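You operate a simulated robot arm through the tools that you are given. There is no shell and no other tool. Be economical: measure what you need, move in short steps, check, and stop when the job is done.

The job below is to be done with a simulated robot arm. You get a single attempt, and the scene is never put back.

Task
Put the white pot and the blue pot on the teal plate.
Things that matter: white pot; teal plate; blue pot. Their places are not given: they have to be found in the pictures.

Only the result counts: the job must be done as asked and must still hold three seconds after the hand-in. Knocking over, shifting, dropping, spilling or breaking anything else fails it.

Robot
A 6-joint arm with a two-finger parallel gripper, fixed in place. Base frame: the origin is at the foot of the arm, x ahead of it, y to its left, z up; the work surface is at about z = 0. Units: m, rad, N and s.
With the tool pointing down near the work surface it reaches from about 0.14 to 0.58 m from the base axis. Its first joint turns from -1.152 to 1.152 rad. Payload 2.1 kg.
The TCP is the grasp point between the finger pads, 0.03 m short of the fingertips. In the tool frame z runs along the fingers and y along their closing line. The gripper opens to 0.094 m. The fingers are 0.028 m wide and 0.01 m thick; the gripper's body (0.05 by 0.096 m) begins 0.055 m behind the TCP.
Orientation is that of the tool frame in the base frame, as a unit quaternion [x, y, z, w]. With the fingers straight down and closing along the base's y, the tool's x points along the base's -x, its y along +y and its z along -z.

Tools
- The arm moves only by the tool servo_tool. Its arguments are lists of equal length, an entry for each row: "slide": the shift along the tool's x, y, z in mm, a list of three; "rotation": the turn, a rotation vector about the tool's x, y, z in rad, a list of three; "grip": the finger opening in mm, from 0 to 94. In form: {"slide": [[tx, ty, tz], ...], "rotation": [[rx, ry, rz], ...], "grip": [grip, ...]}. A call has 1 to 10 rows; each row is the pose to reach, as a shift and turn from the pose commanded when the call began, along the tool's axes at that moment. Rows are played at 5 a second. More than 0.05 m and 0.15 rad between two rows, or a gripper value outside its range, and nothing of the call is played. Where a pose cannot be reached the arm comes as near as it can. A force on the tool above 40 N (or 10 N above the force at the start of the call, whichever is more), or a blocked arm, ends the call early, and 0.2 s more pass. Each finger travels about 0.072 m/s and halts on what it meets, pressing with about 35 N; the grip force reading is that of the motor and also rises with nothing between the fingers. The clock runs only during rows and for 0.2 s after the last one: add rows that repeat a pose to give the fingers time. The reply holds the time, the measured pose of the TCP, the force on the tool along the base axes, the opening and the grip force, in the units named above and with some noise, and new pictures: "pictures" is both (left out), scene, wrist or none.
- Cameras (640 x 400 px; columns grow to the right, rows downward): "scene" is fixed at [0.0411, -0.3677, 0.4706]; the picture's right is [0.87, -0.49, 0.00], its down [-0.33, -0.59, -0.73] and it looks along [0.36, 0.64, -0.68] (base axes); focal length 257 px, centre (320, 200). "wrist" rides on the gripper at [-0.037, 0, -0.058] in the tool frame; the picture's right is [0.00, -1.00, 0.00], its down [0.97, 0.00, -0.24] and it looks along [0.24, 0.00, 0.97] (tool axes); focal length 218 px, centre (320, 200).
- measure_at(camera, pixels): for up to 12 pixels [column, row] of the newest picture of that camera ("zoom" is the newest enlarged one), the place [x, y, z] in the base frame of the surface seen there, good to about 0.003 m. It takes no simulated time.
- inspect(camera, box): a new picture of the part [left, top, right, bottom] of that camera's present view, enlarged. It takes no simulated time.
- close_job(): hands the job in; it is judged then, once.

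Keep the steps short. Do not move on a guess: measure, check each grasp and each placing, and mend mistakes. In all there are 60 turns and 120 pictures (those below and enlarged ones count). Leave the gripper open and the arm clear of the work at the hand-in unless told otherwise, and finish with a single line.

The tools are called as name(argument=value, ...) on one line, values as JSON. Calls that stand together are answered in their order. servo_tool: Moves the arm, as the interface text tells. Its arguments: {"type":"object","properties":{"slide":{"type":"array"},"rotation":{"type":"array"},"grip":{"type":"array"},"pictures":{"type":"string","enum":["both","scene","wrist","none"]}},"required":["slide","rotation","grip"]} The other tools are called the same way: measure_at (camera, pixels) gives the place of the surface under pixels of a picture; inspect (camera, box) takes an enlarged picture of a part of a camera's view; close_job () hands the job in.

At the start:

```text
clock: 0.0
ee_pos: [0.3235, -0.0562, 0.2833]
tool_rot: [0.0, 1.0, 0.0, 0.0]
wrist_force: [-0.1, 0.2, -0.4]
opening: 0.094
finger_force: 0.1
```

scene: 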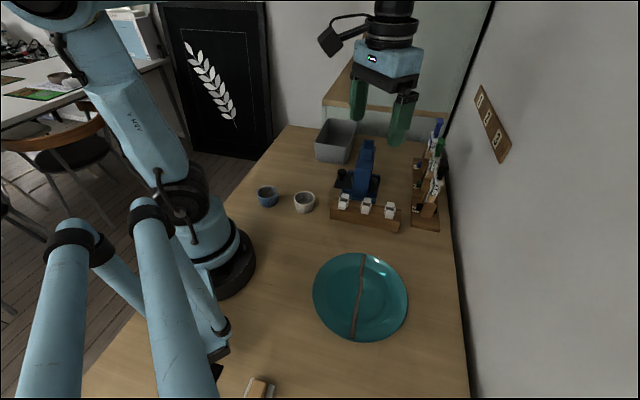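
wrist: 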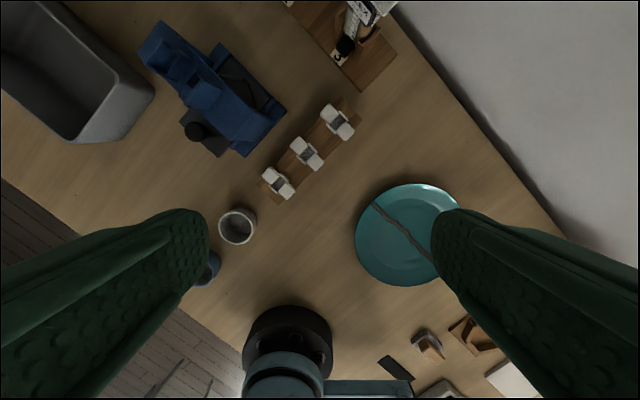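

I see the white pot at about (304,202), the blue pot at (267,196) and the teal plate at (360,297), with a line across it. I'll enlarge both areas.

inspect(camera="scene", box=[240, 170, 340, 232])

inspect(camera="scene", box=[290, 235, 430, 355])

measure_at(camera="scene", pixels=[[304, 194], [295, 198], [314, 198], [304, 205], [304, 212], [267, 187], [258, 191], [277, 191], [267, 198], [267, 206], [286, 200], [304, 218]])

measure_at(camera="scene", pixels=[[313, 295], [408, 295], [360, 253], [362, 341], [335, 295], [385, 295], [359, 295], [360, 275], [355, 325], [345, 275], [380, 320], [340, 320]])

```text
6.40 times, centred on (290, 201) of scene
```

zoom: 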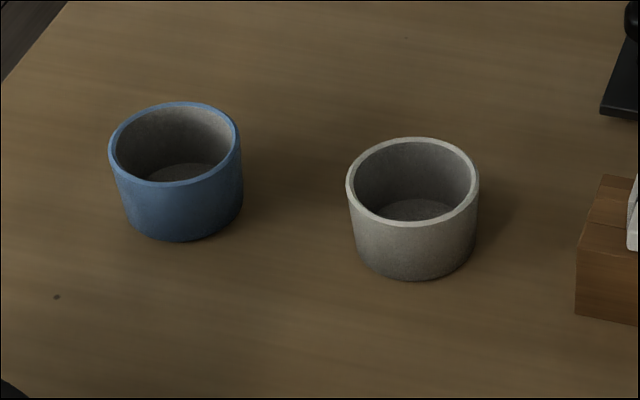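

```text
3.33 times, centred on (360, 295) of scene
```

zoom: 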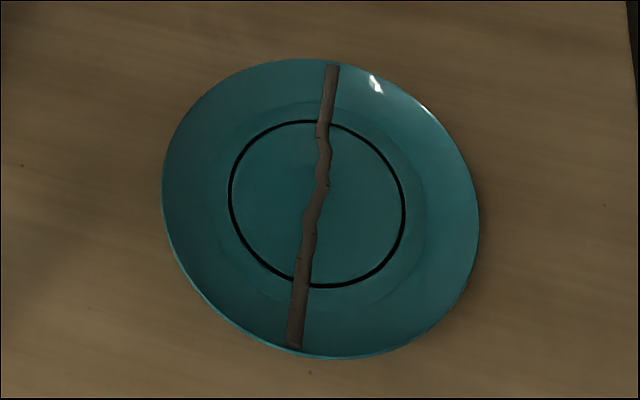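

```text
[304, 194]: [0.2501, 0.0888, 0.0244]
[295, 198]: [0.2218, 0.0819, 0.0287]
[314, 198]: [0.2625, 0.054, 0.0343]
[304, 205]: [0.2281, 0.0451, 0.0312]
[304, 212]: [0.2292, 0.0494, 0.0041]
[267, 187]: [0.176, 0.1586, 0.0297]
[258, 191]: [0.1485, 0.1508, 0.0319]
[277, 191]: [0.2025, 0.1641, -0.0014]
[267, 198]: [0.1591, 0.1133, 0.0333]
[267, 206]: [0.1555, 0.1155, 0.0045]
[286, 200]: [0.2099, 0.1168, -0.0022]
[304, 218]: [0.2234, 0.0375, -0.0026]
```

```text
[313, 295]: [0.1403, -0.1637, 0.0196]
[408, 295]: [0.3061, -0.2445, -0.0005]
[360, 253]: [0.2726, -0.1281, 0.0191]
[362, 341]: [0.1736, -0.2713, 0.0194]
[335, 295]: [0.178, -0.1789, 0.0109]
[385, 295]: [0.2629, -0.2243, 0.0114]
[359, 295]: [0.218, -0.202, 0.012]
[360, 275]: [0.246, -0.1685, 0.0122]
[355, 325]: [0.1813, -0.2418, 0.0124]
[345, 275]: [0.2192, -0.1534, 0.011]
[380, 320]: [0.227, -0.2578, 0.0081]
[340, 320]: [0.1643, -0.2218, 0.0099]
```

A brown twig (or twig pattern) seems to lie across the plate. I'll check whether it stands proud of the plate and measure the plate's shape on both sides of it, using the zoom picture of the plate.

measure_at(camera="zoom", pixels=[[332, 68], [322, 140], [324, 180], [308, 230], [300, 290], [294, 345], [270, 200], [245, 200], [215, 200], [365, 200], [400, 210], [430, 215]])

measure_at(camera="zoom", pixels=[[166, 170], [478, 220], [240, 70], [380, 350], [285, 345], [304, 345], [322, 68], [342, 68], [310, 180], [335, 180], [295, 260], [318, 260]])

inspect(camera="scene", box=[330, 250, 390, 290])

inspect(camera="wrist", box=[345, 175, 475, 295])

```text
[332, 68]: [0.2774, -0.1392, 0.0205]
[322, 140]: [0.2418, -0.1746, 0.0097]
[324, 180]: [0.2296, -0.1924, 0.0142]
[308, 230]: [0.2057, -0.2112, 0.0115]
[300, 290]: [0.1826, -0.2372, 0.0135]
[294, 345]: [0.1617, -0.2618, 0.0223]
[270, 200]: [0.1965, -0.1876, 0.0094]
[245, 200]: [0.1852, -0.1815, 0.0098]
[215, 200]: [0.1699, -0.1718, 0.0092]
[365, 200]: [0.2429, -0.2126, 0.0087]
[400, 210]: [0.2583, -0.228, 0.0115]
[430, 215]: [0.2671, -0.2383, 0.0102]
```

```text
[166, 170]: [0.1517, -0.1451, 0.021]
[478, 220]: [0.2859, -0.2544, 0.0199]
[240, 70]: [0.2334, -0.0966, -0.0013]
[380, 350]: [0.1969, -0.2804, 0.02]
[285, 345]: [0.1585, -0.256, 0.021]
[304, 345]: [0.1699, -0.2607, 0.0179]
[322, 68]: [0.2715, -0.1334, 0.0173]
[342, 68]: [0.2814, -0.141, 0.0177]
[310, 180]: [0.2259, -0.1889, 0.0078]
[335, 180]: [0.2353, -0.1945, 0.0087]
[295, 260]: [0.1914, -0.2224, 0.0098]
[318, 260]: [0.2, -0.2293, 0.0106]
```

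```text
10.00 times, centred on (360, 270) of scene
```

zoom: 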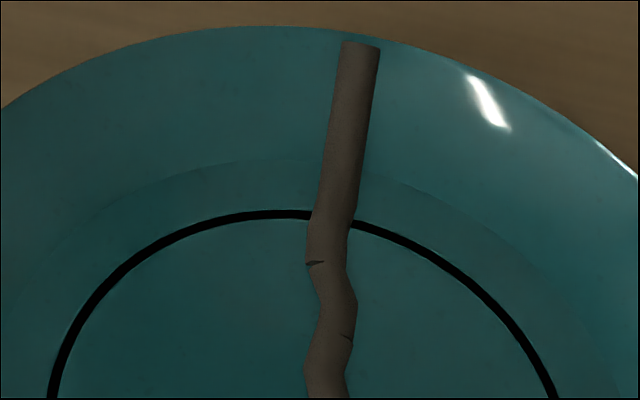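

```text
3.33 times, centred on (410, 235) of wrist
```

zoom: 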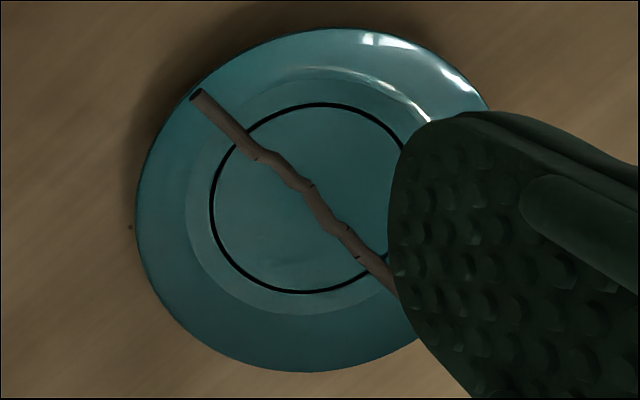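

The twig is a real loose object, running from about (0.277,-0.139) to (0.160,-0.260) through the plate centre near (0.219,-0.200). Each pot therefore needs its own side of the twig. Next I'll get the pot rims accurately and measure the objects near the white pot.

inspect(camera="scene", box=[240, 170, 340, 232])

measure_at(camera="scene", pixels=[[344, 197], [345, 206], [333, 213], [366, 203], [390, 207], [366, 145], [366, 170], [340, 185], [345, 175], [375, 185], [332, 205], [398, 225]])

measure_at(camera="zoom", pixels=[[348, 188], [476, 186], [412, 140], [412, 225], [111, 150], [238, 145], [178, 105], [174, 184], [412, 275], [180, 238], [415, 210], [180, 172]])

```text
6.40 times, centred on (290, 201) of scene
```

zoom: 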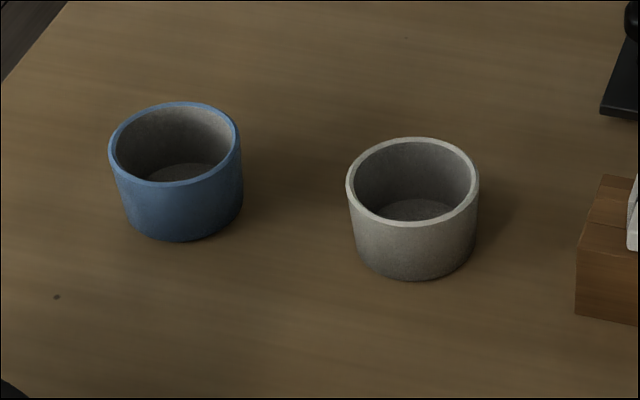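

```text
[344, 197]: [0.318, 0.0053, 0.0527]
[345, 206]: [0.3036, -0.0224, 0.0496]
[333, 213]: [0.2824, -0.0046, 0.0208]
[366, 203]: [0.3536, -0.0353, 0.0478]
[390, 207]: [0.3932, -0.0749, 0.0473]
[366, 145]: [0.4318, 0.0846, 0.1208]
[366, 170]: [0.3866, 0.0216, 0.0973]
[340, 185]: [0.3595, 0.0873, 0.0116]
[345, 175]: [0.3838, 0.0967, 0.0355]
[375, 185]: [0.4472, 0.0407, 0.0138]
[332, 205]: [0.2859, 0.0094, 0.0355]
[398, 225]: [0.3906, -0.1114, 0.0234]
```

```text
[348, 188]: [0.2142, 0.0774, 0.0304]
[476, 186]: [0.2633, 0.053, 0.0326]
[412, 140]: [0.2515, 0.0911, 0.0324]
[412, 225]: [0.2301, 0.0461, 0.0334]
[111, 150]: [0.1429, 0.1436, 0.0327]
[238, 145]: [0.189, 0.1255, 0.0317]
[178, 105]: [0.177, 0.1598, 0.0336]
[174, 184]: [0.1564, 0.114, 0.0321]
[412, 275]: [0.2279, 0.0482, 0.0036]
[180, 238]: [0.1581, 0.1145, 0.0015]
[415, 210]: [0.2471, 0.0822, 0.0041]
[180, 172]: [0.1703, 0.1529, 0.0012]
```

Both pots are about 0.051 m across and 0.033 m tall. White is at (0.240,0.067) and blue at (0.1665,0.136). I'll turn the gripper so it closes along the twig direction (46° from x) and hover over the white pot at z = 0.15, with the fingers open to 75 mm.

servo_tool(slide=[[13.9, 20.5, 22.2], [27.8, 41.1, 44.4], [41.8, 61.6, 66.6], [55.7, 82.1, 88.9], [69.6, 102.7, 111.1], [83.5, 123.2, 133.3], [83.5, 123.2, 133.3]], rotation=[[0, 0, 0.128], [0, 0, 0.256], [0, 0, 0.384], [0, 0, 0.512], [0, 0, 0.64], [0, 0, 0.768], [0, 0, 0.768]], grip=[94, 90, 85, 80, 75, 75, 75])

```text
clock: 1.6
ee_pos: [0.2379, 0.0667, 0.1511]
tool_rot: [0.376, 0.927, 0.0, 0.0]
wrist_force: [-0.4, 0.4, 0.8]
opening: 0.0749
finger_force: 0.1
```

scene: 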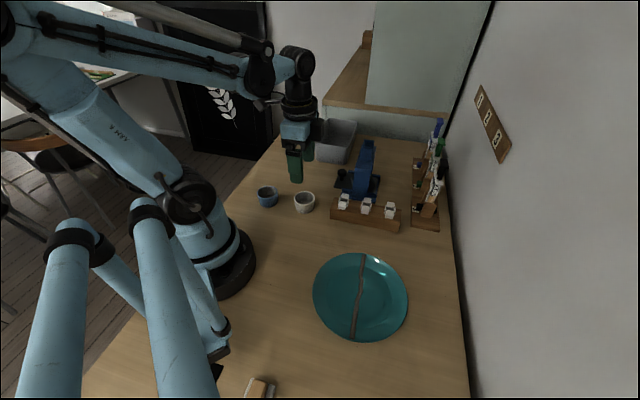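
wrist: 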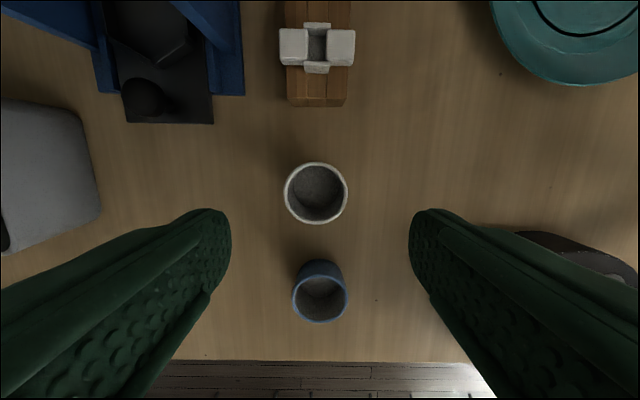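

Both pots are visible in the wrist picture: white at (316,193), blue at (320,292). I'll re-measure the rims from here.

measure_at(camera="wrist", pixels=[[287, 193], [345, 193], [316, 165], [316, 221], [295, 299], [345, 299], [320, 277], [320, 320], [316, 195], [305, 262]])

```text
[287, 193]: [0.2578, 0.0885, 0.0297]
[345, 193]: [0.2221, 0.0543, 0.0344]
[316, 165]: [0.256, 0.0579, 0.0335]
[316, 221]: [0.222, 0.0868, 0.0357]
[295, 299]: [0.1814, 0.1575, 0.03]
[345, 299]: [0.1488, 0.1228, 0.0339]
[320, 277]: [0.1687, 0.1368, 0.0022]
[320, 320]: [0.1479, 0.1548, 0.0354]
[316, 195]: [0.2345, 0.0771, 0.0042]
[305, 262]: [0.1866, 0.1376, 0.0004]
```

The white pot's centre averages to about (0.2395,0.070), so the TCP needs 4 mm along tool y. I'll descend to z ≈ 0.041, which keeps the tips about 11 mm above the table so they'll clear the plate rim later.

servo_tool(slide=[[0, 4, 30], [0, 4, 60], [0, 4, 90], [0, 4, 110], [0, 4, 110]], rotation=[[0, 0, 0], [0, 0, 0], [0, 0, 0], [0, 0, 0], [0, 0, 0]], grip=[75, 75, 75, 75, 75])

```text
clock: 2.8
ee_pos: [0.2431, 0.0705, 0.0381]
tool_rot: [0.374, 0.927, 0.001, 0.0]
wrist_force: [-0.1, -0.6, -0.3]
opening: 0.075
finger_force: 0.0
```

scene: 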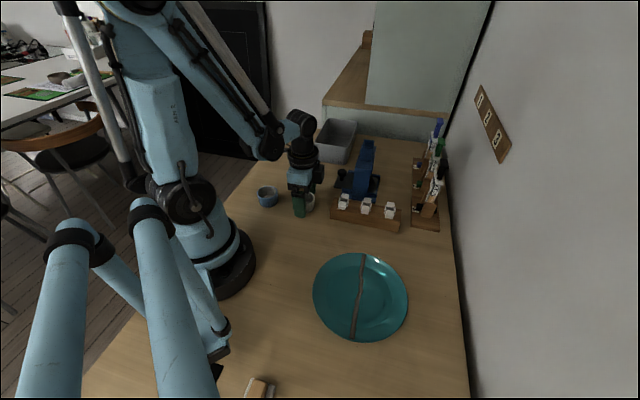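
wrist: 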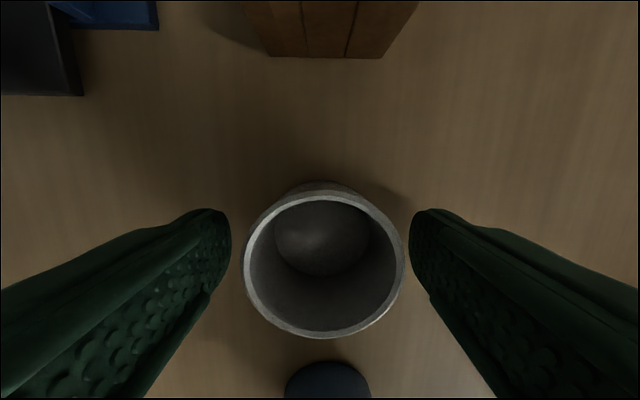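

The rim is centred at (325,264), matching where the TCP should appear. Now I'll close on it.

servo_tool(slide=[[0, 0, 0], [0, 0, 0], [0, 0, 0], [0, 0, 0]], rotation=[[0, 0, 0], [0, 0, 0], [0, 0, 0], [0, 0, 0]], grip=[60, 45, 35, 35], pictures="wrist")

```text
clock: 3.8
ee_pos: [0.2427, 0.0711, 0.0387]
tool_rot: [0.374, 0.927, 0.0, 0.0]
wrist_force: [-0.2, 0.4, 4.7]
opening: 0.0504
finger_force: 35.1
```

wrist: 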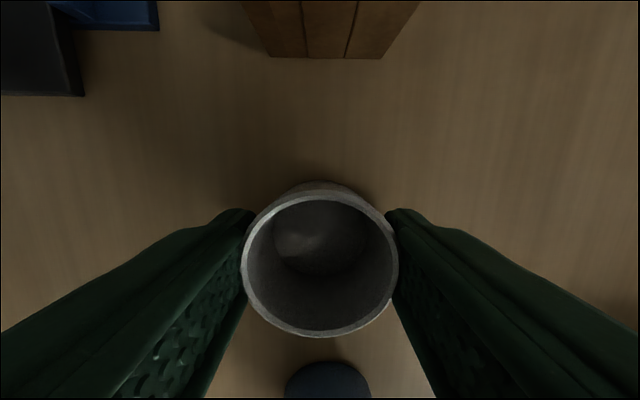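

The grip holds at 50 mm opening and 35 N. I'll lift it 100 mm.

servo_tool(slide=[[0, 0, -10], [0, 0, -30], [0, 0, -55], [0, 0, -80], [0, 0, -100], [0, 0, -100]], rotation=[[0, 0, 0], [0, 0, 0], [0, 0, 0], [0, 0, 0], [0, 0, 0], [0, 0, 0]], grip=[35, 35, 35, 35, 35, 35])

```text
clock: 5.2
ee_pos: [0.242, 0.069, 0.1399]
tool_rot: [0.374, 0.927, 0.0, -0.001]
wrist_force: [-0.2, -0.1, -0.3]
opening: 0.0503
finger_force: 35.1
```

scene: 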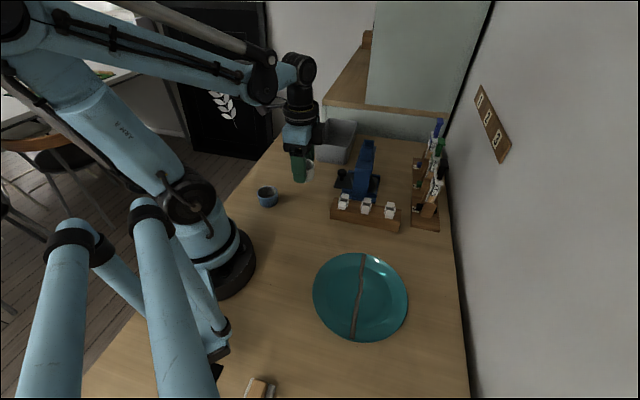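
wrist: 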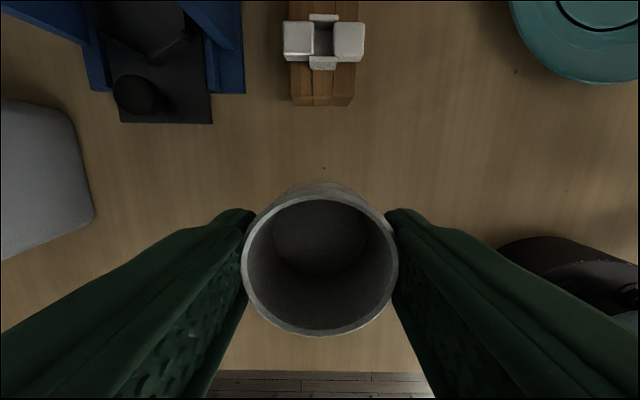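

The white pot is lifted and steady. Now I'll carry it to above the far side of the twig, target (0.244,-0.221).

servo_tool(slide=[[-25.4, -25.9, 0], [-50.8, -51.8, 0], [-76.1, -77.6, 0], [-101.5, -103.5, 0], [-126.9, -129.4, 0], [-152.2, -155.2, 0], [-177.6, -181.1, 0], [-203, -207, 0], [-203, -207, 0], [-203, -207, 0]], rotation=[[0, 0, 0], [0, 0, 0], [0, 0, 0], [0, 0, 0], [0, 0, 0], [0, 0, 0], [0, 0, 0], [0, 0, 0], [0, 0, 0], [0, 0, 0]], grip=[35, 35, 35, 35, 35, 35, 35, 35, 35, 35])

```text
clock: 7.4
ee_pos: [0.244, -0.2212, 0.1399]
tool_rot: [0.374, 0.927, 0.001, 0.0]
wrist_force: [-0.7, -1.3, -1.1]
opening: 0.0501
finger_force: 34.9
```

scene: 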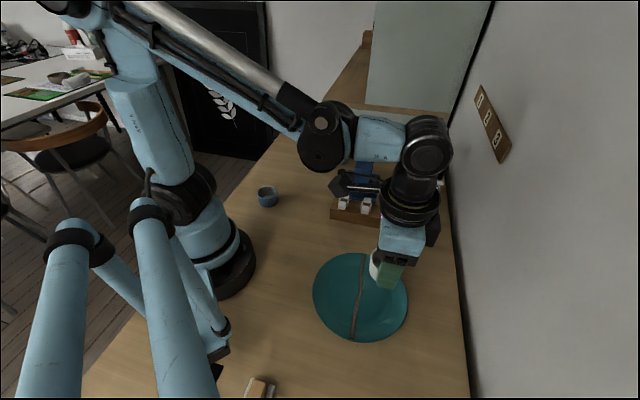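
wrist: 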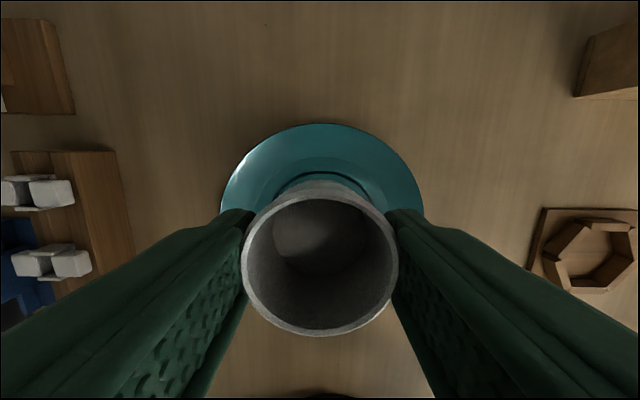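

The TCP is on target. I'll go down to z ≈ 0.072, with the pot base about 25 mm above the plate, then look closely.

servo_tool(slide=[[0, 0, 25], [0, 0, 50], [0, 0, 68], [0, 0, 68]], rotation=[[0, 0, 0], [0, 0, 0], [0, 0, 0], [0, 0, 0]], grip=[35, 35, 35, 35], pictures="wrist")

inspect(camera="scene", box=[300, 235, 430, 350])

```text
clock: 8.4
ee_pos: [0.245, -0.2188, 0.0731]
tool_rot: [0.374, 0.927, 0.0, 0.0]
wrist_force: [-0.5, 0.1, 0.3]
opening: 0.0504
finger_force: 34.5
```

wrist: 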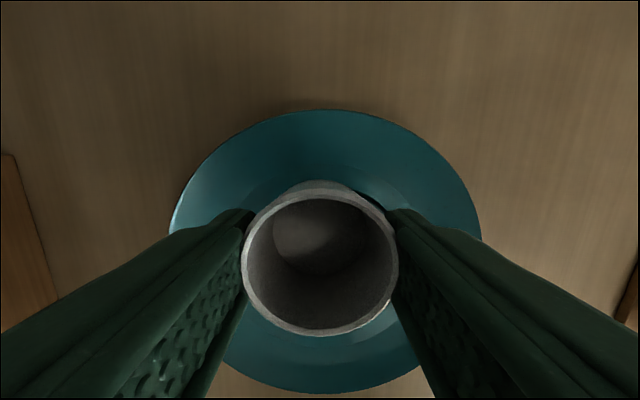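

```text
3.48 times, centred on (365, 292) of scene
```

zoom: 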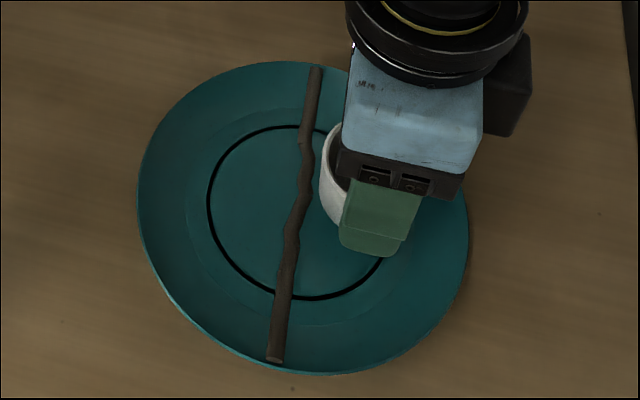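

The twig is still clear to the left of the pot. I'll measure the pot's left edge and the twig to get the real gap.

measure_at(camera="zoom", pixels=[[323, 160], [325, 185], [332, 212], [338, 222], [303, 160], [305, 190], [291, 230], [285, 270], [313, 190], [301, 230]])

measure_at(camera="wrist", pixels=[[320, 112], [320, 391], [176, 220], [478, 225], [320, 185], [320, 335], [246, 265], [394, 265], [320, 190]])

```text
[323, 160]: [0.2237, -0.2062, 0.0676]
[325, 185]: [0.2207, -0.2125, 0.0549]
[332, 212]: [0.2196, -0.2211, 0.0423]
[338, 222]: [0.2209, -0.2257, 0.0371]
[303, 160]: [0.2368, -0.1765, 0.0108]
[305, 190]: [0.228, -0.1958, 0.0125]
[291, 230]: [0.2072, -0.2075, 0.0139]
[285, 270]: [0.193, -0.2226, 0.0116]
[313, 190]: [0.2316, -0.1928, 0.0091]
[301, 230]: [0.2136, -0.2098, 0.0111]
```

```text
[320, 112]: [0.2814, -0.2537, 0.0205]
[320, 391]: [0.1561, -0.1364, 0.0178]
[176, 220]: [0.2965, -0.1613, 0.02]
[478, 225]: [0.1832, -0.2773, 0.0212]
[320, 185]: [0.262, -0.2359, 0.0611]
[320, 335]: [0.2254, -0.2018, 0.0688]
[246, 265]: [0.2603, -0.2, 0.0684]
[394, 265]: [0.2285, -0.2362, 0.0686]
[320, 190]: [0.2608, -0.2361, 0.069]
```

The gap at the twig's bend is only about 1 mm if I go straight down. Sliding 10 mm along the twig (tool −y) and 1 mm outward moves the pot beside the twig's concave part, giving about 6 mm. I'll do that, then lower.

servo_tool(slide=[[-1, -10, 0], [-1, -10, 8], [-1, -10, 16], [-1, -10, 16]], rotation=[[0, 0, 0], [0, 0, 0], [0, 0, 0], [0, 0, 0]], grip=[35, 35, 35, 35], pictures="none")

inspect(camera="scene", box=[320, 250, 410, 320])

```text
clock: 9.4
ee_pos: [0.238, -0.2266, 0.0558]
tool_rot: [0.374, 0.927, 0.0, -0.001]
wrist_force: [-0.3, 1.0, -0.6]
opening: 0.0503
finger_force: 34.7
```

```text
5.71 times, centred on (365, 285) of scene
```

zoom: 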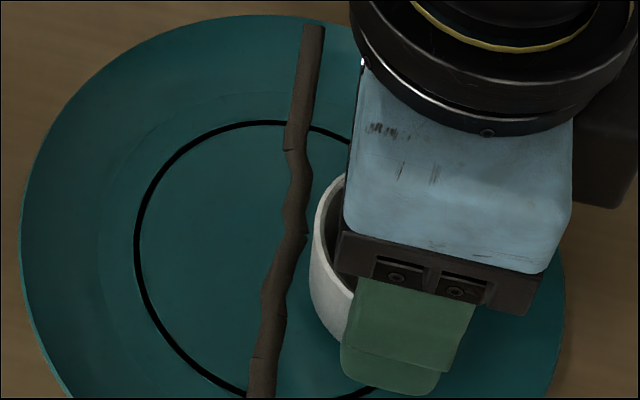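

The gap looks good. I'll lower the last 8–10 mm in small steps, watching the force.

servo_tool(slide=[[0, 0, 3], [0, 0, 6], [0, 0, 8], [0, 0, 9]], rotation=[[0, 0, 0], [0, 0, 0], [0, 0, 0], [0, 0, 0]], grip=[35, 35, 35, 35], pictures="none")

inspect(camera="scene", box=[320, 250, 410, 320])

```text
clock: 10.2
ee_pos: [0.2389, -0.2266, 0.0495]
tool_rot: [0.375, 0.927, 0.001, -0.001]
wrist_force: [-0.5, 0.7, 20.4]
opening: 0.0503
finger_force: 35.3
stopped in row 4: the force on the tool passed its limit (the readings are from after the stop); the commanded pose is now the measured one
```

```text
5.71 times, centred on (365, 285) of scene
```

zoom: 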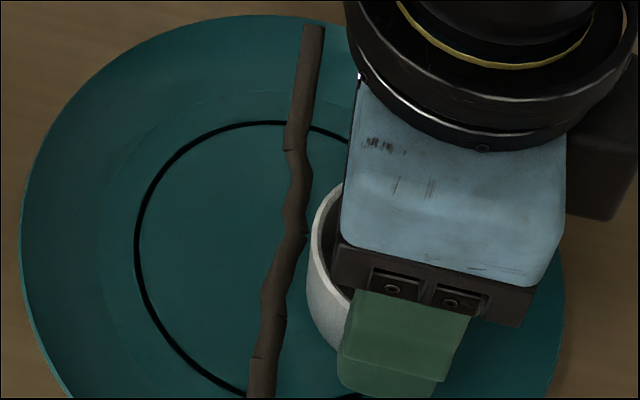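

It's in contact at z ≈ 0.049 with 20 N, as expected for the plate, and the twig is untouched. I'll ease up half a millimetre and open to 66 mm.

servo_tool(slide=[[0, 0, -0.5], [0, 0, -0.5], [0, 0, -0.5], [0, 0, -0.5]], rotation=[[0, 0, 0], [0, 0, 0], [0, 0, 0], [0, 0, 0]], grip=[50, 56, 66, 66], pictures="wrist")

```text
clock: 11.2
ee_pos: [0.2384, -0.2274, 0.0495]
tool_rot: [0.375, 0.927, 0.001, -0.001]
wrist_force: [0.2, 1.0, 0.2]
opening: 0.066
finger_force: 0.1
```

wrist: 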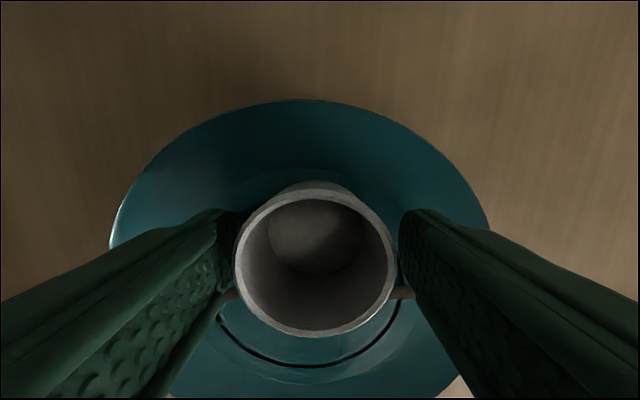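

The pot is released and resting. I'll lift straight up 100 mm and look.

servo_tool(slide=[[0, 0, -20], [0, 0, -45], [0, 0, -75], [0, 0, -105], [0, 0, -105]], rotation=[[0, 0, 0], [0, 0, 0], [0, 0, 0], [0, 0, 0], [0, 0, 0]], grip=[66, 66, 70, 75, 75])

inspect(camera="scene", box=[300, 235, 430, 350])

```text
clock: 12.4
ee_pos: [0.2393, -0.2267, 0.1549]
tool_rot: [0.375, 0.927, 0.001, -0.001]
wrist_force: [0.5, 0.0, 0.6]
opening: 0.075
finger_force: 0.1
```

scene: 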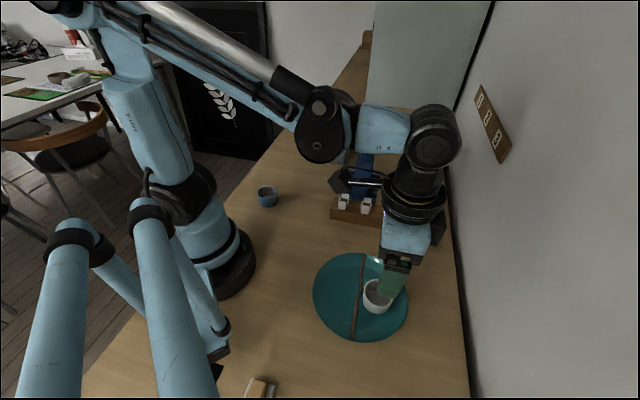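
wrist: 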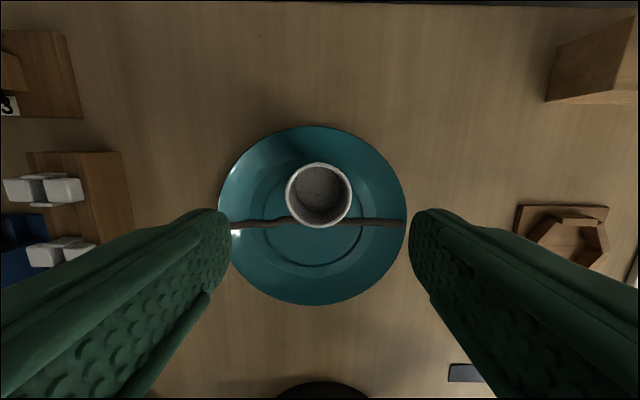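

```text
3.48 times, centred on (365, 292) of scene
```

zoom: 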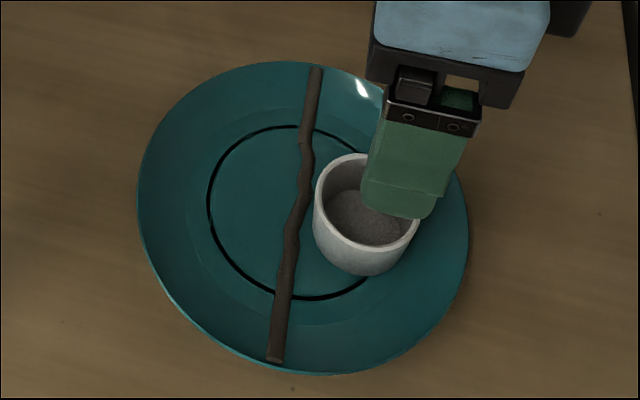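

The white pot sits flat in the well with the twig untouched. Next I'll go over to the blue pot at about (0.167,0.138).

servo_tool(slide=[[34, 23.6, 0], [67.9, 47.2, 0], [101.8, 70.8, 0], [135.8, 94.4, 0], [169.7, 118, 0], [203.7, 141.6, 0], [237.6, 165.2, 0], [271.6, 188.8, 0], [305.5, 212.4, 0], [305.5, 212.4, 0]], rotation=[[0, 0, 0], [0, 0, 0], [0, 0, 0], [0, 0, 0], [0, 0, 0], [0, 0, 0], [0, 0, 0], [0, 0, 0], [0, 0, 0], [0, 0, 0]], grip=[75, 75, 75, 75, 75, 75, 75, 75, 75, 75])

```text
clock: 14.6
ee_pos: [0.1645, 0.1372, 0.1551]
tool_rot: [0.374, 0.927, 0.001, 0.0]
wrist_force: [0.6, -0.4, 0.2]
opening: 0.075
finger_force: 0.0
```

scene: 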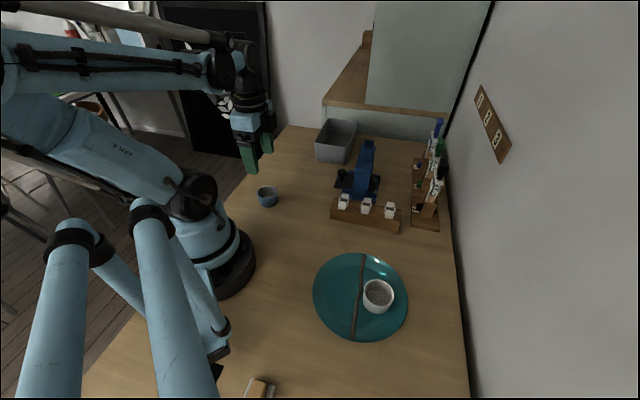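
wrist: 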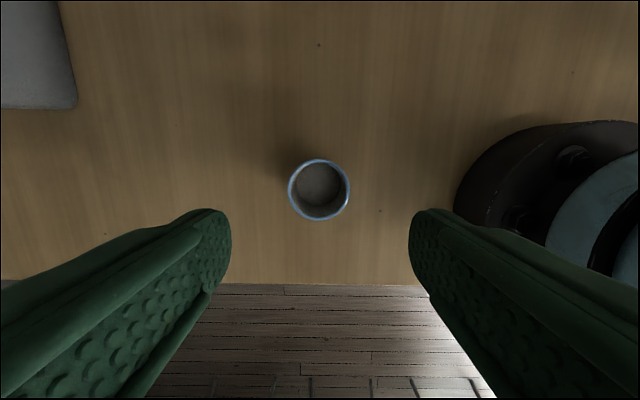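

The blue rim is centred at (319,190), exactly where it should appear at this height. I'll descend 117 mm.

servo_tool(slide=[[0, 0, 35], [0, 0, 70], [0, 0, 100], [0, 0, 116], [0, 0, 116]], rotation=[[0, 0, 0], [0, 0, 0], [0, 0, 0], [0, 0, 0], [0, 0, 0]], grip=[75, 75, 75, 75, 75], pictures="wrist")

```text
clock: 15.8
ee_pos: [0.1667, 0.1378, 0.039]
tool_rot: [0.375, 0.927, -0.001, -0.001]
wrist_force: [0.8, -0.4, 0.4]
opening: 0.0751
finger_force: 0.1
```

wrist: 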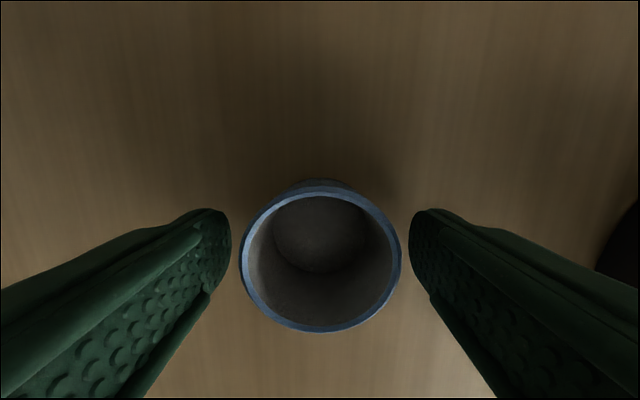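

The blue rim is centred between the fingers at about (320,259), so I'll close and then lift a little.

servo_tool(slide=[[0, 0, 0], [0, 0, 0], [0, 0, 0], [0, 0, 0], [0, 0, -10], [0, 0, -35], [0, 0, -65], [0, 0, -100], [0, 0, -100]], rotation=[[0, 0, 0], [0, 0, 0], [0, 0, 0], [0, 0, 0], [0, 0, 0], [0, 0, 0], [0, 0, 0], [0, 0, 0], [0, 0, 0]], grip=[60, 45, 35, 35, 35, 35, 35, 35, 35])

```text
clock: 17.8
ee_pos: [0.1671, 0.136, 0.1404]
tool_rot: [0.374, 0.927, 0.001, 0.0]
wrist_force: [-1.1, 0.3, 0.1]
opening: 0.0506
finger_force: 34.7
```

scene: 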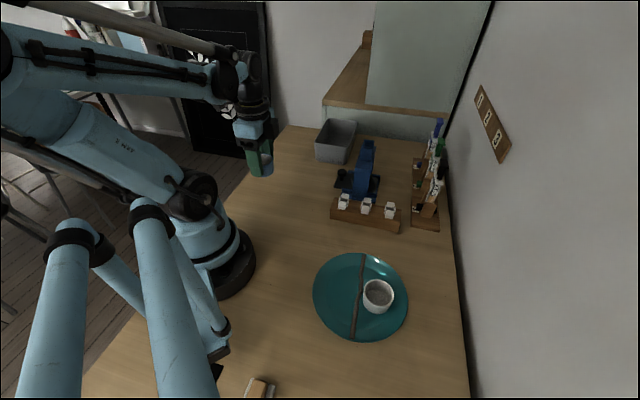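
wrist: 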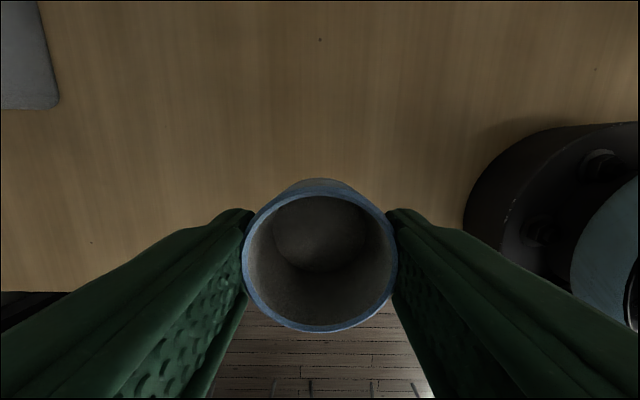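

The blue pot is held at 50.6 mm and lifted. I'll carry it to above the near side of the twig, at (0.199,-0.172).

servo_tool(slide=[[-29.8, -25, 0], [-59.5, -50, 0], [-89.3, -75.1, 0], [-119, -100.1, 0], [-148.8, -125.1, 0], [-178.5, -150.2, 0], [-208.3, -175.2, 0], [-238, -200.2, 0], [-238, -200.2, 0], [-238, -200.2, 0]], rotation=[[0, 0, 0], [0, 0, 0], [0, 0, 0], [0, 0, 0], [0, 0, 0], [0, 0, 0], [0, 0, 0], [0, 0, 0], [0, 0, 0], [0, 0, 0]], grip=[35, 35, 35, 35, 35, 35, 35, 35, 35, 35], pictures="none")

servo_tool(slide=[[0, 0, 25], [0, 0, 50], [0, 0, 66], [0, 0, 66]], rotation=[[0, 0, 0], [0, 0, 0], [0, 0, 0], [0, 0, 0]], grip=[35, 35, 35, 35])

inspect(camera="scene", box=[300, 235, 430, 350])

```text
clock: 20.0
ee_pos: [0.1997, -0.175, 0.1363]
tool_rot: [0.375, 0.927, 0.0, 0.0]
wrist_force: [0.8, 0.3, 0.2]
opening: 0.0503
finger_force: 34.7
```

```text
clock: 21.0
ee_pos: [0.1984, -0.1718, 0.07]
tool_rot: [0.374, 0.927, 0.0, -0.001]
wrist_force: [-0.2, -0.8, -0.2]
opening: 0.0505
finger_force: 34.7
```

scene: 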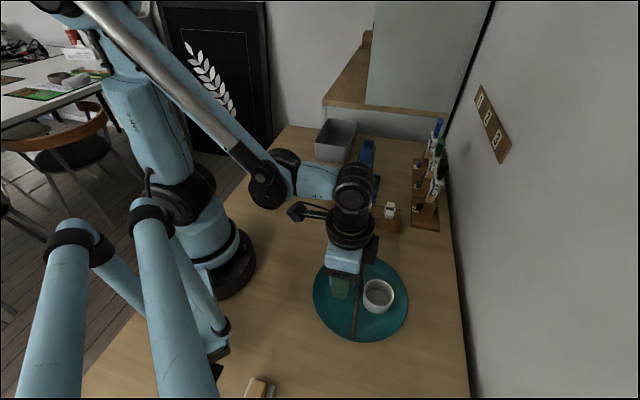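
wrist: 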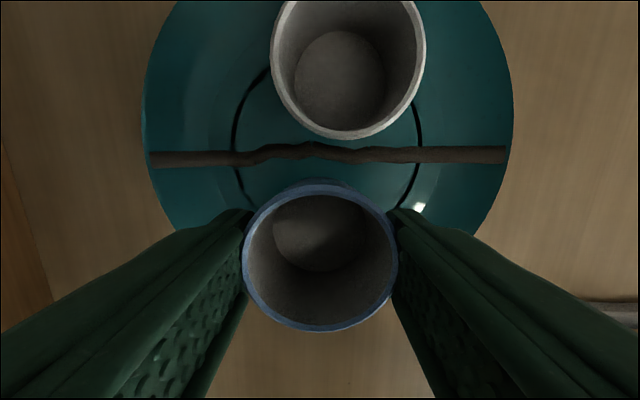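

```text
3.48 times, centred on (365, 292) of scene
```

zoom: 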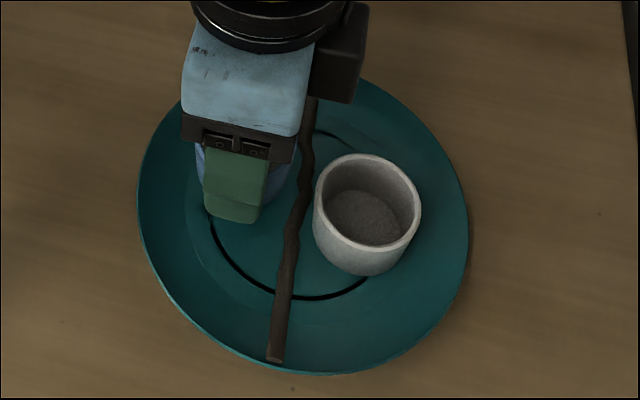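

The twig bulges away from the blue pot right beside it, which helps. I'll measure the twig, plate edges and rim.

measure_at(camera="wrist", pixels=[[312, 150], [312, 159], [265, 160], [360, 163], [320, 183], [320, 329], [320, 190], [247, 259], [394, 259], [146, 130], [511, 130], [340, 136]])

```text
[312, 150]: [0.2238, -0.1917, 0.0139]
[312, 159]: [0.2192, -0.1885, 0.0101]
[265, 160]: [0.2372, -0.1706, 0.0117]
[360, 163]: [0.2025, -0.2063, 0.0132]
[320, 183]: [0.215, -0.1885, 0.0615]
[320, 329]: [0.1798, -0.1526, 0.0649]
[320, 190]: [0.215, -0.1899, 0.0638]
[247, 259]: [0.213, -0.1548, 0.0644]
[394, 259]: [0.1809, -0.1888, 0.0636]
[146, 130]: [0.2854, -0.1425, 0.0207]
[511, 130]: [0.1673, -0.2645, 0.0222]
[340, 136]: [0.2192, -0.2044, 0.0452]
```

There's about 5–7 mm of clearance to the twig, and the pot base is inside the well. I'll lower to contact in small steps.

servo_tool(slide=[[0, 0, 8], [0, 0, 14], [0, 0, 17], [0, 0, 19], [0, 0, 20], [0, 0, 21], [0, 0, 21.5]], rotation=[[0, 0, 0], [0, 0, 0], [0, 0, 0], [0, 0, 0], [0, 0, 0], [0, 0, 0], [0, 0, 0]], grip=[35, 35, 35, 35, 35, 35, 35])

```text
clock: 22.6
ee_pos: [0.1978, -0.1719, 0.0521]
tool_rot: [0.374, 0.927, 0.0, 0.0]
wrist_force: [0.6, 0.0, -0.6]
opening: 0.0505
finger_force: 35.2
```

scene: 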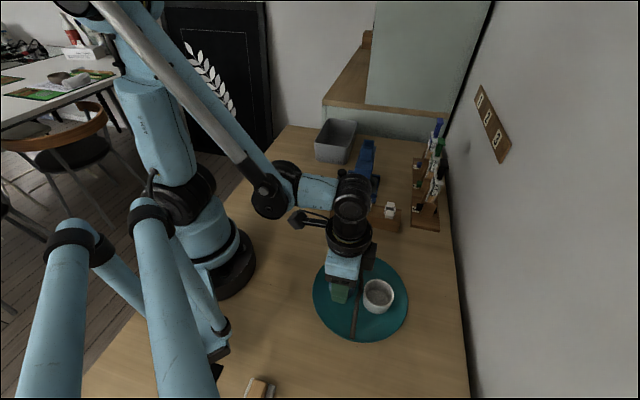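
wrist: 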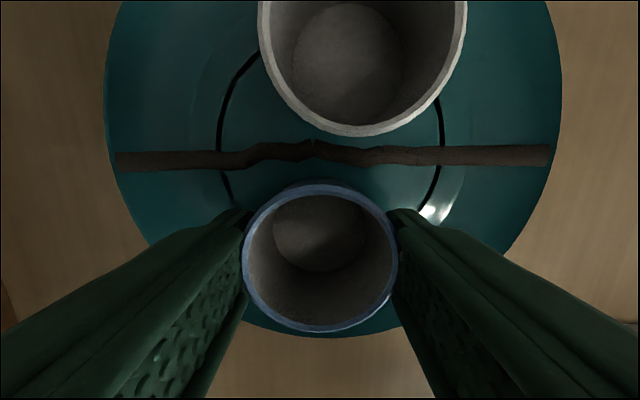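

No contact yet at z ≈ 0.052, with about 3 mm left. I'll continue in 1 mm steps.

servo_tool(slide=[[0, 0, 1], [0, 0, 2], [0, 0, 3], [0, 0, 3.7], [0, 0, 4.4]], rotation=[[0, 0, 0], [0, 0, 0], [0, 0, 0], [0, 0, 0], [0, 0, 0]], grip=[35, 35, 35, 35, 35], pictures="wrist")

```text
clock: 23.4
ee_pos: [0.1994, -0.1723, 0.0495]
tool_rot: [0.374, 0.928, 0.002, 0.0]
wrist_force: [-1.7, 0.3, 21.4]
opening: 0.0507
finger_force: 35.4
stopped in row 3: the force on the tool passed its limit (the readings are from after the stop); the commanded pose is now the measured one
```

wrist: 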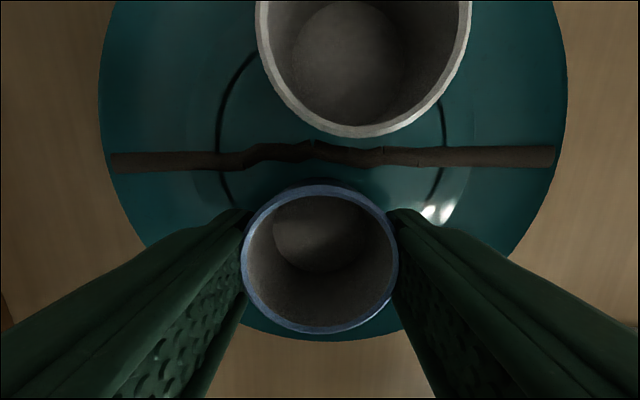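

It's resting on the plate at z ≈ 0.0495, the same as the white pot. I'll ease off, open, and rise straight up.

servo_tool(slide=[[0, 0, -0.5], [0, 0, -0.5], [0, 0, -0.5], [0, 0, -0.5], [0, 0, -15], [0, 0, -40], [0, 0, -75], [0, 0, -110], [0, 0, -110]], rotation=[[0, 0, 0], [0, 0, 0], [0, 0, 0], [0, 0, 0], [0, 0, 0], [0, 0, 0], [0, 0, 0], [0, 0, 0], [0, 0, 0]], grip=[50, 56, 66, 66, 66, 66, 66, 75, 75])

inspect(camera="scene", box=[300, 235, 430, 350])

```text
clock: 25.4
ee_pos: [0.1964, -0.1722, 0.1594]
tool_rot: [0.375, 0.927, 0.002, 0.0]
wrist_force: [0.7, 1.0, 1.0]
opening: 0.075
finger_force: 0.0
```

scene: 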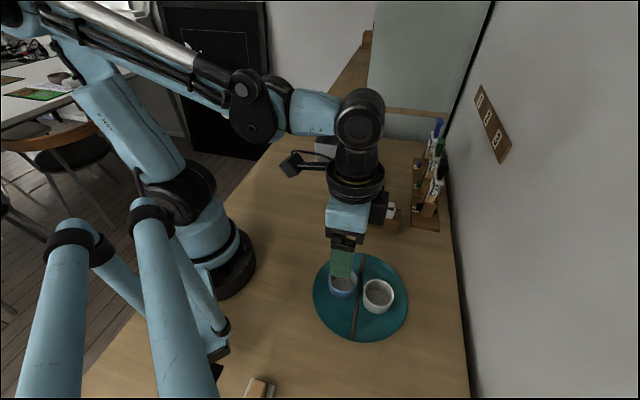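
wrist: 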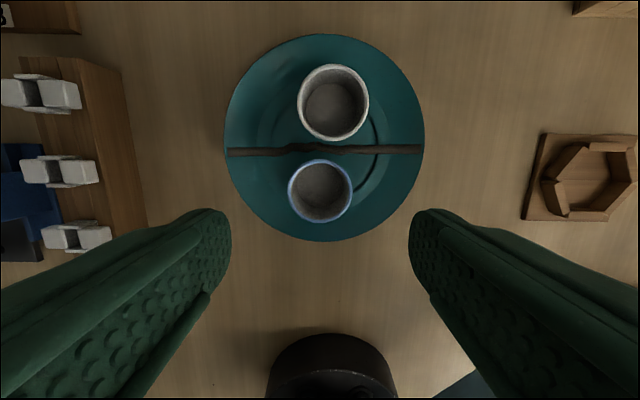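

```text
3.48 times, centred on (365, 292) of scene
```

zoom: 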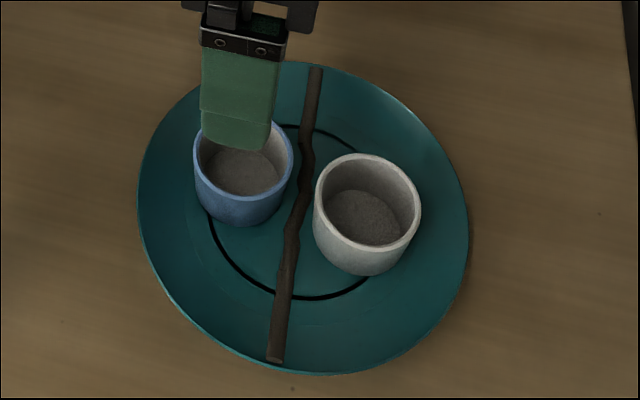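

Both pots stand flat in the plate, one on each side of the untouched twig. I'll raise the arm further and move it clear before handing in.

servo_tool(slide=[[0, 0, -30], [0, 0, -60], [15, 15, -90], [40, 40, -100], [65, 65, -100], [90, 90, -100], [90, 90, -100]], rotation=[[0, 0, 0], [0, 0, 0], [0, 0, 0], [0, 0, 0], [0, 0, 0], [0, 0, 0], [0, 0, 0]], grip=[80, 90, 94, 94, 94, 94, 94], pictures="scene")

inspect(camera="scene", box=[300, 235, 430, 350])

```text
clock: 27.0
ee_pos: [0.1972, -0.0448, 0.2588]
tool_rot: [0.375, 0.927, 0.002, -0.001]
wrist_force: [-0.5, 0.4, -0.1]
opening: 0.094
finger_force: 0.0
```

scene: 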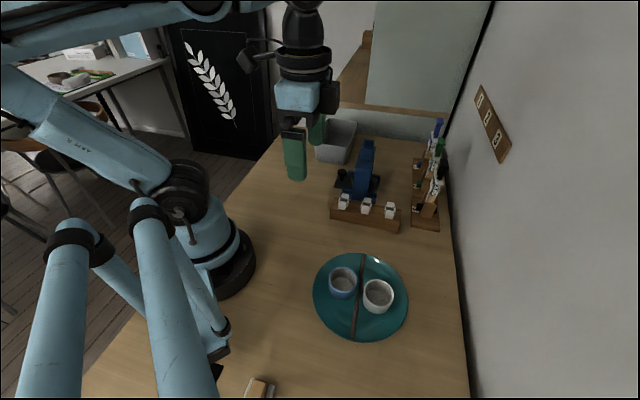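

```text
3.48 times, centred on (365, 292) of scene
```

zoom: 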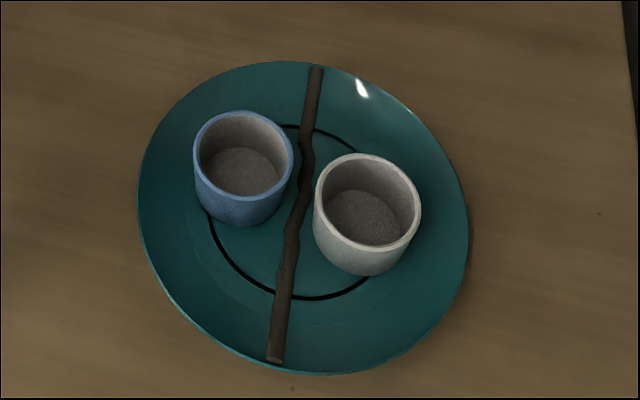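

Everything is in place, the gripper is open and the arm is clear, so I'm handing in.

close_job()

```text
The job is handed in.
```

The white pot and the blue pot are both standing on the teal plate, one on each side of the twig, which was not moved.
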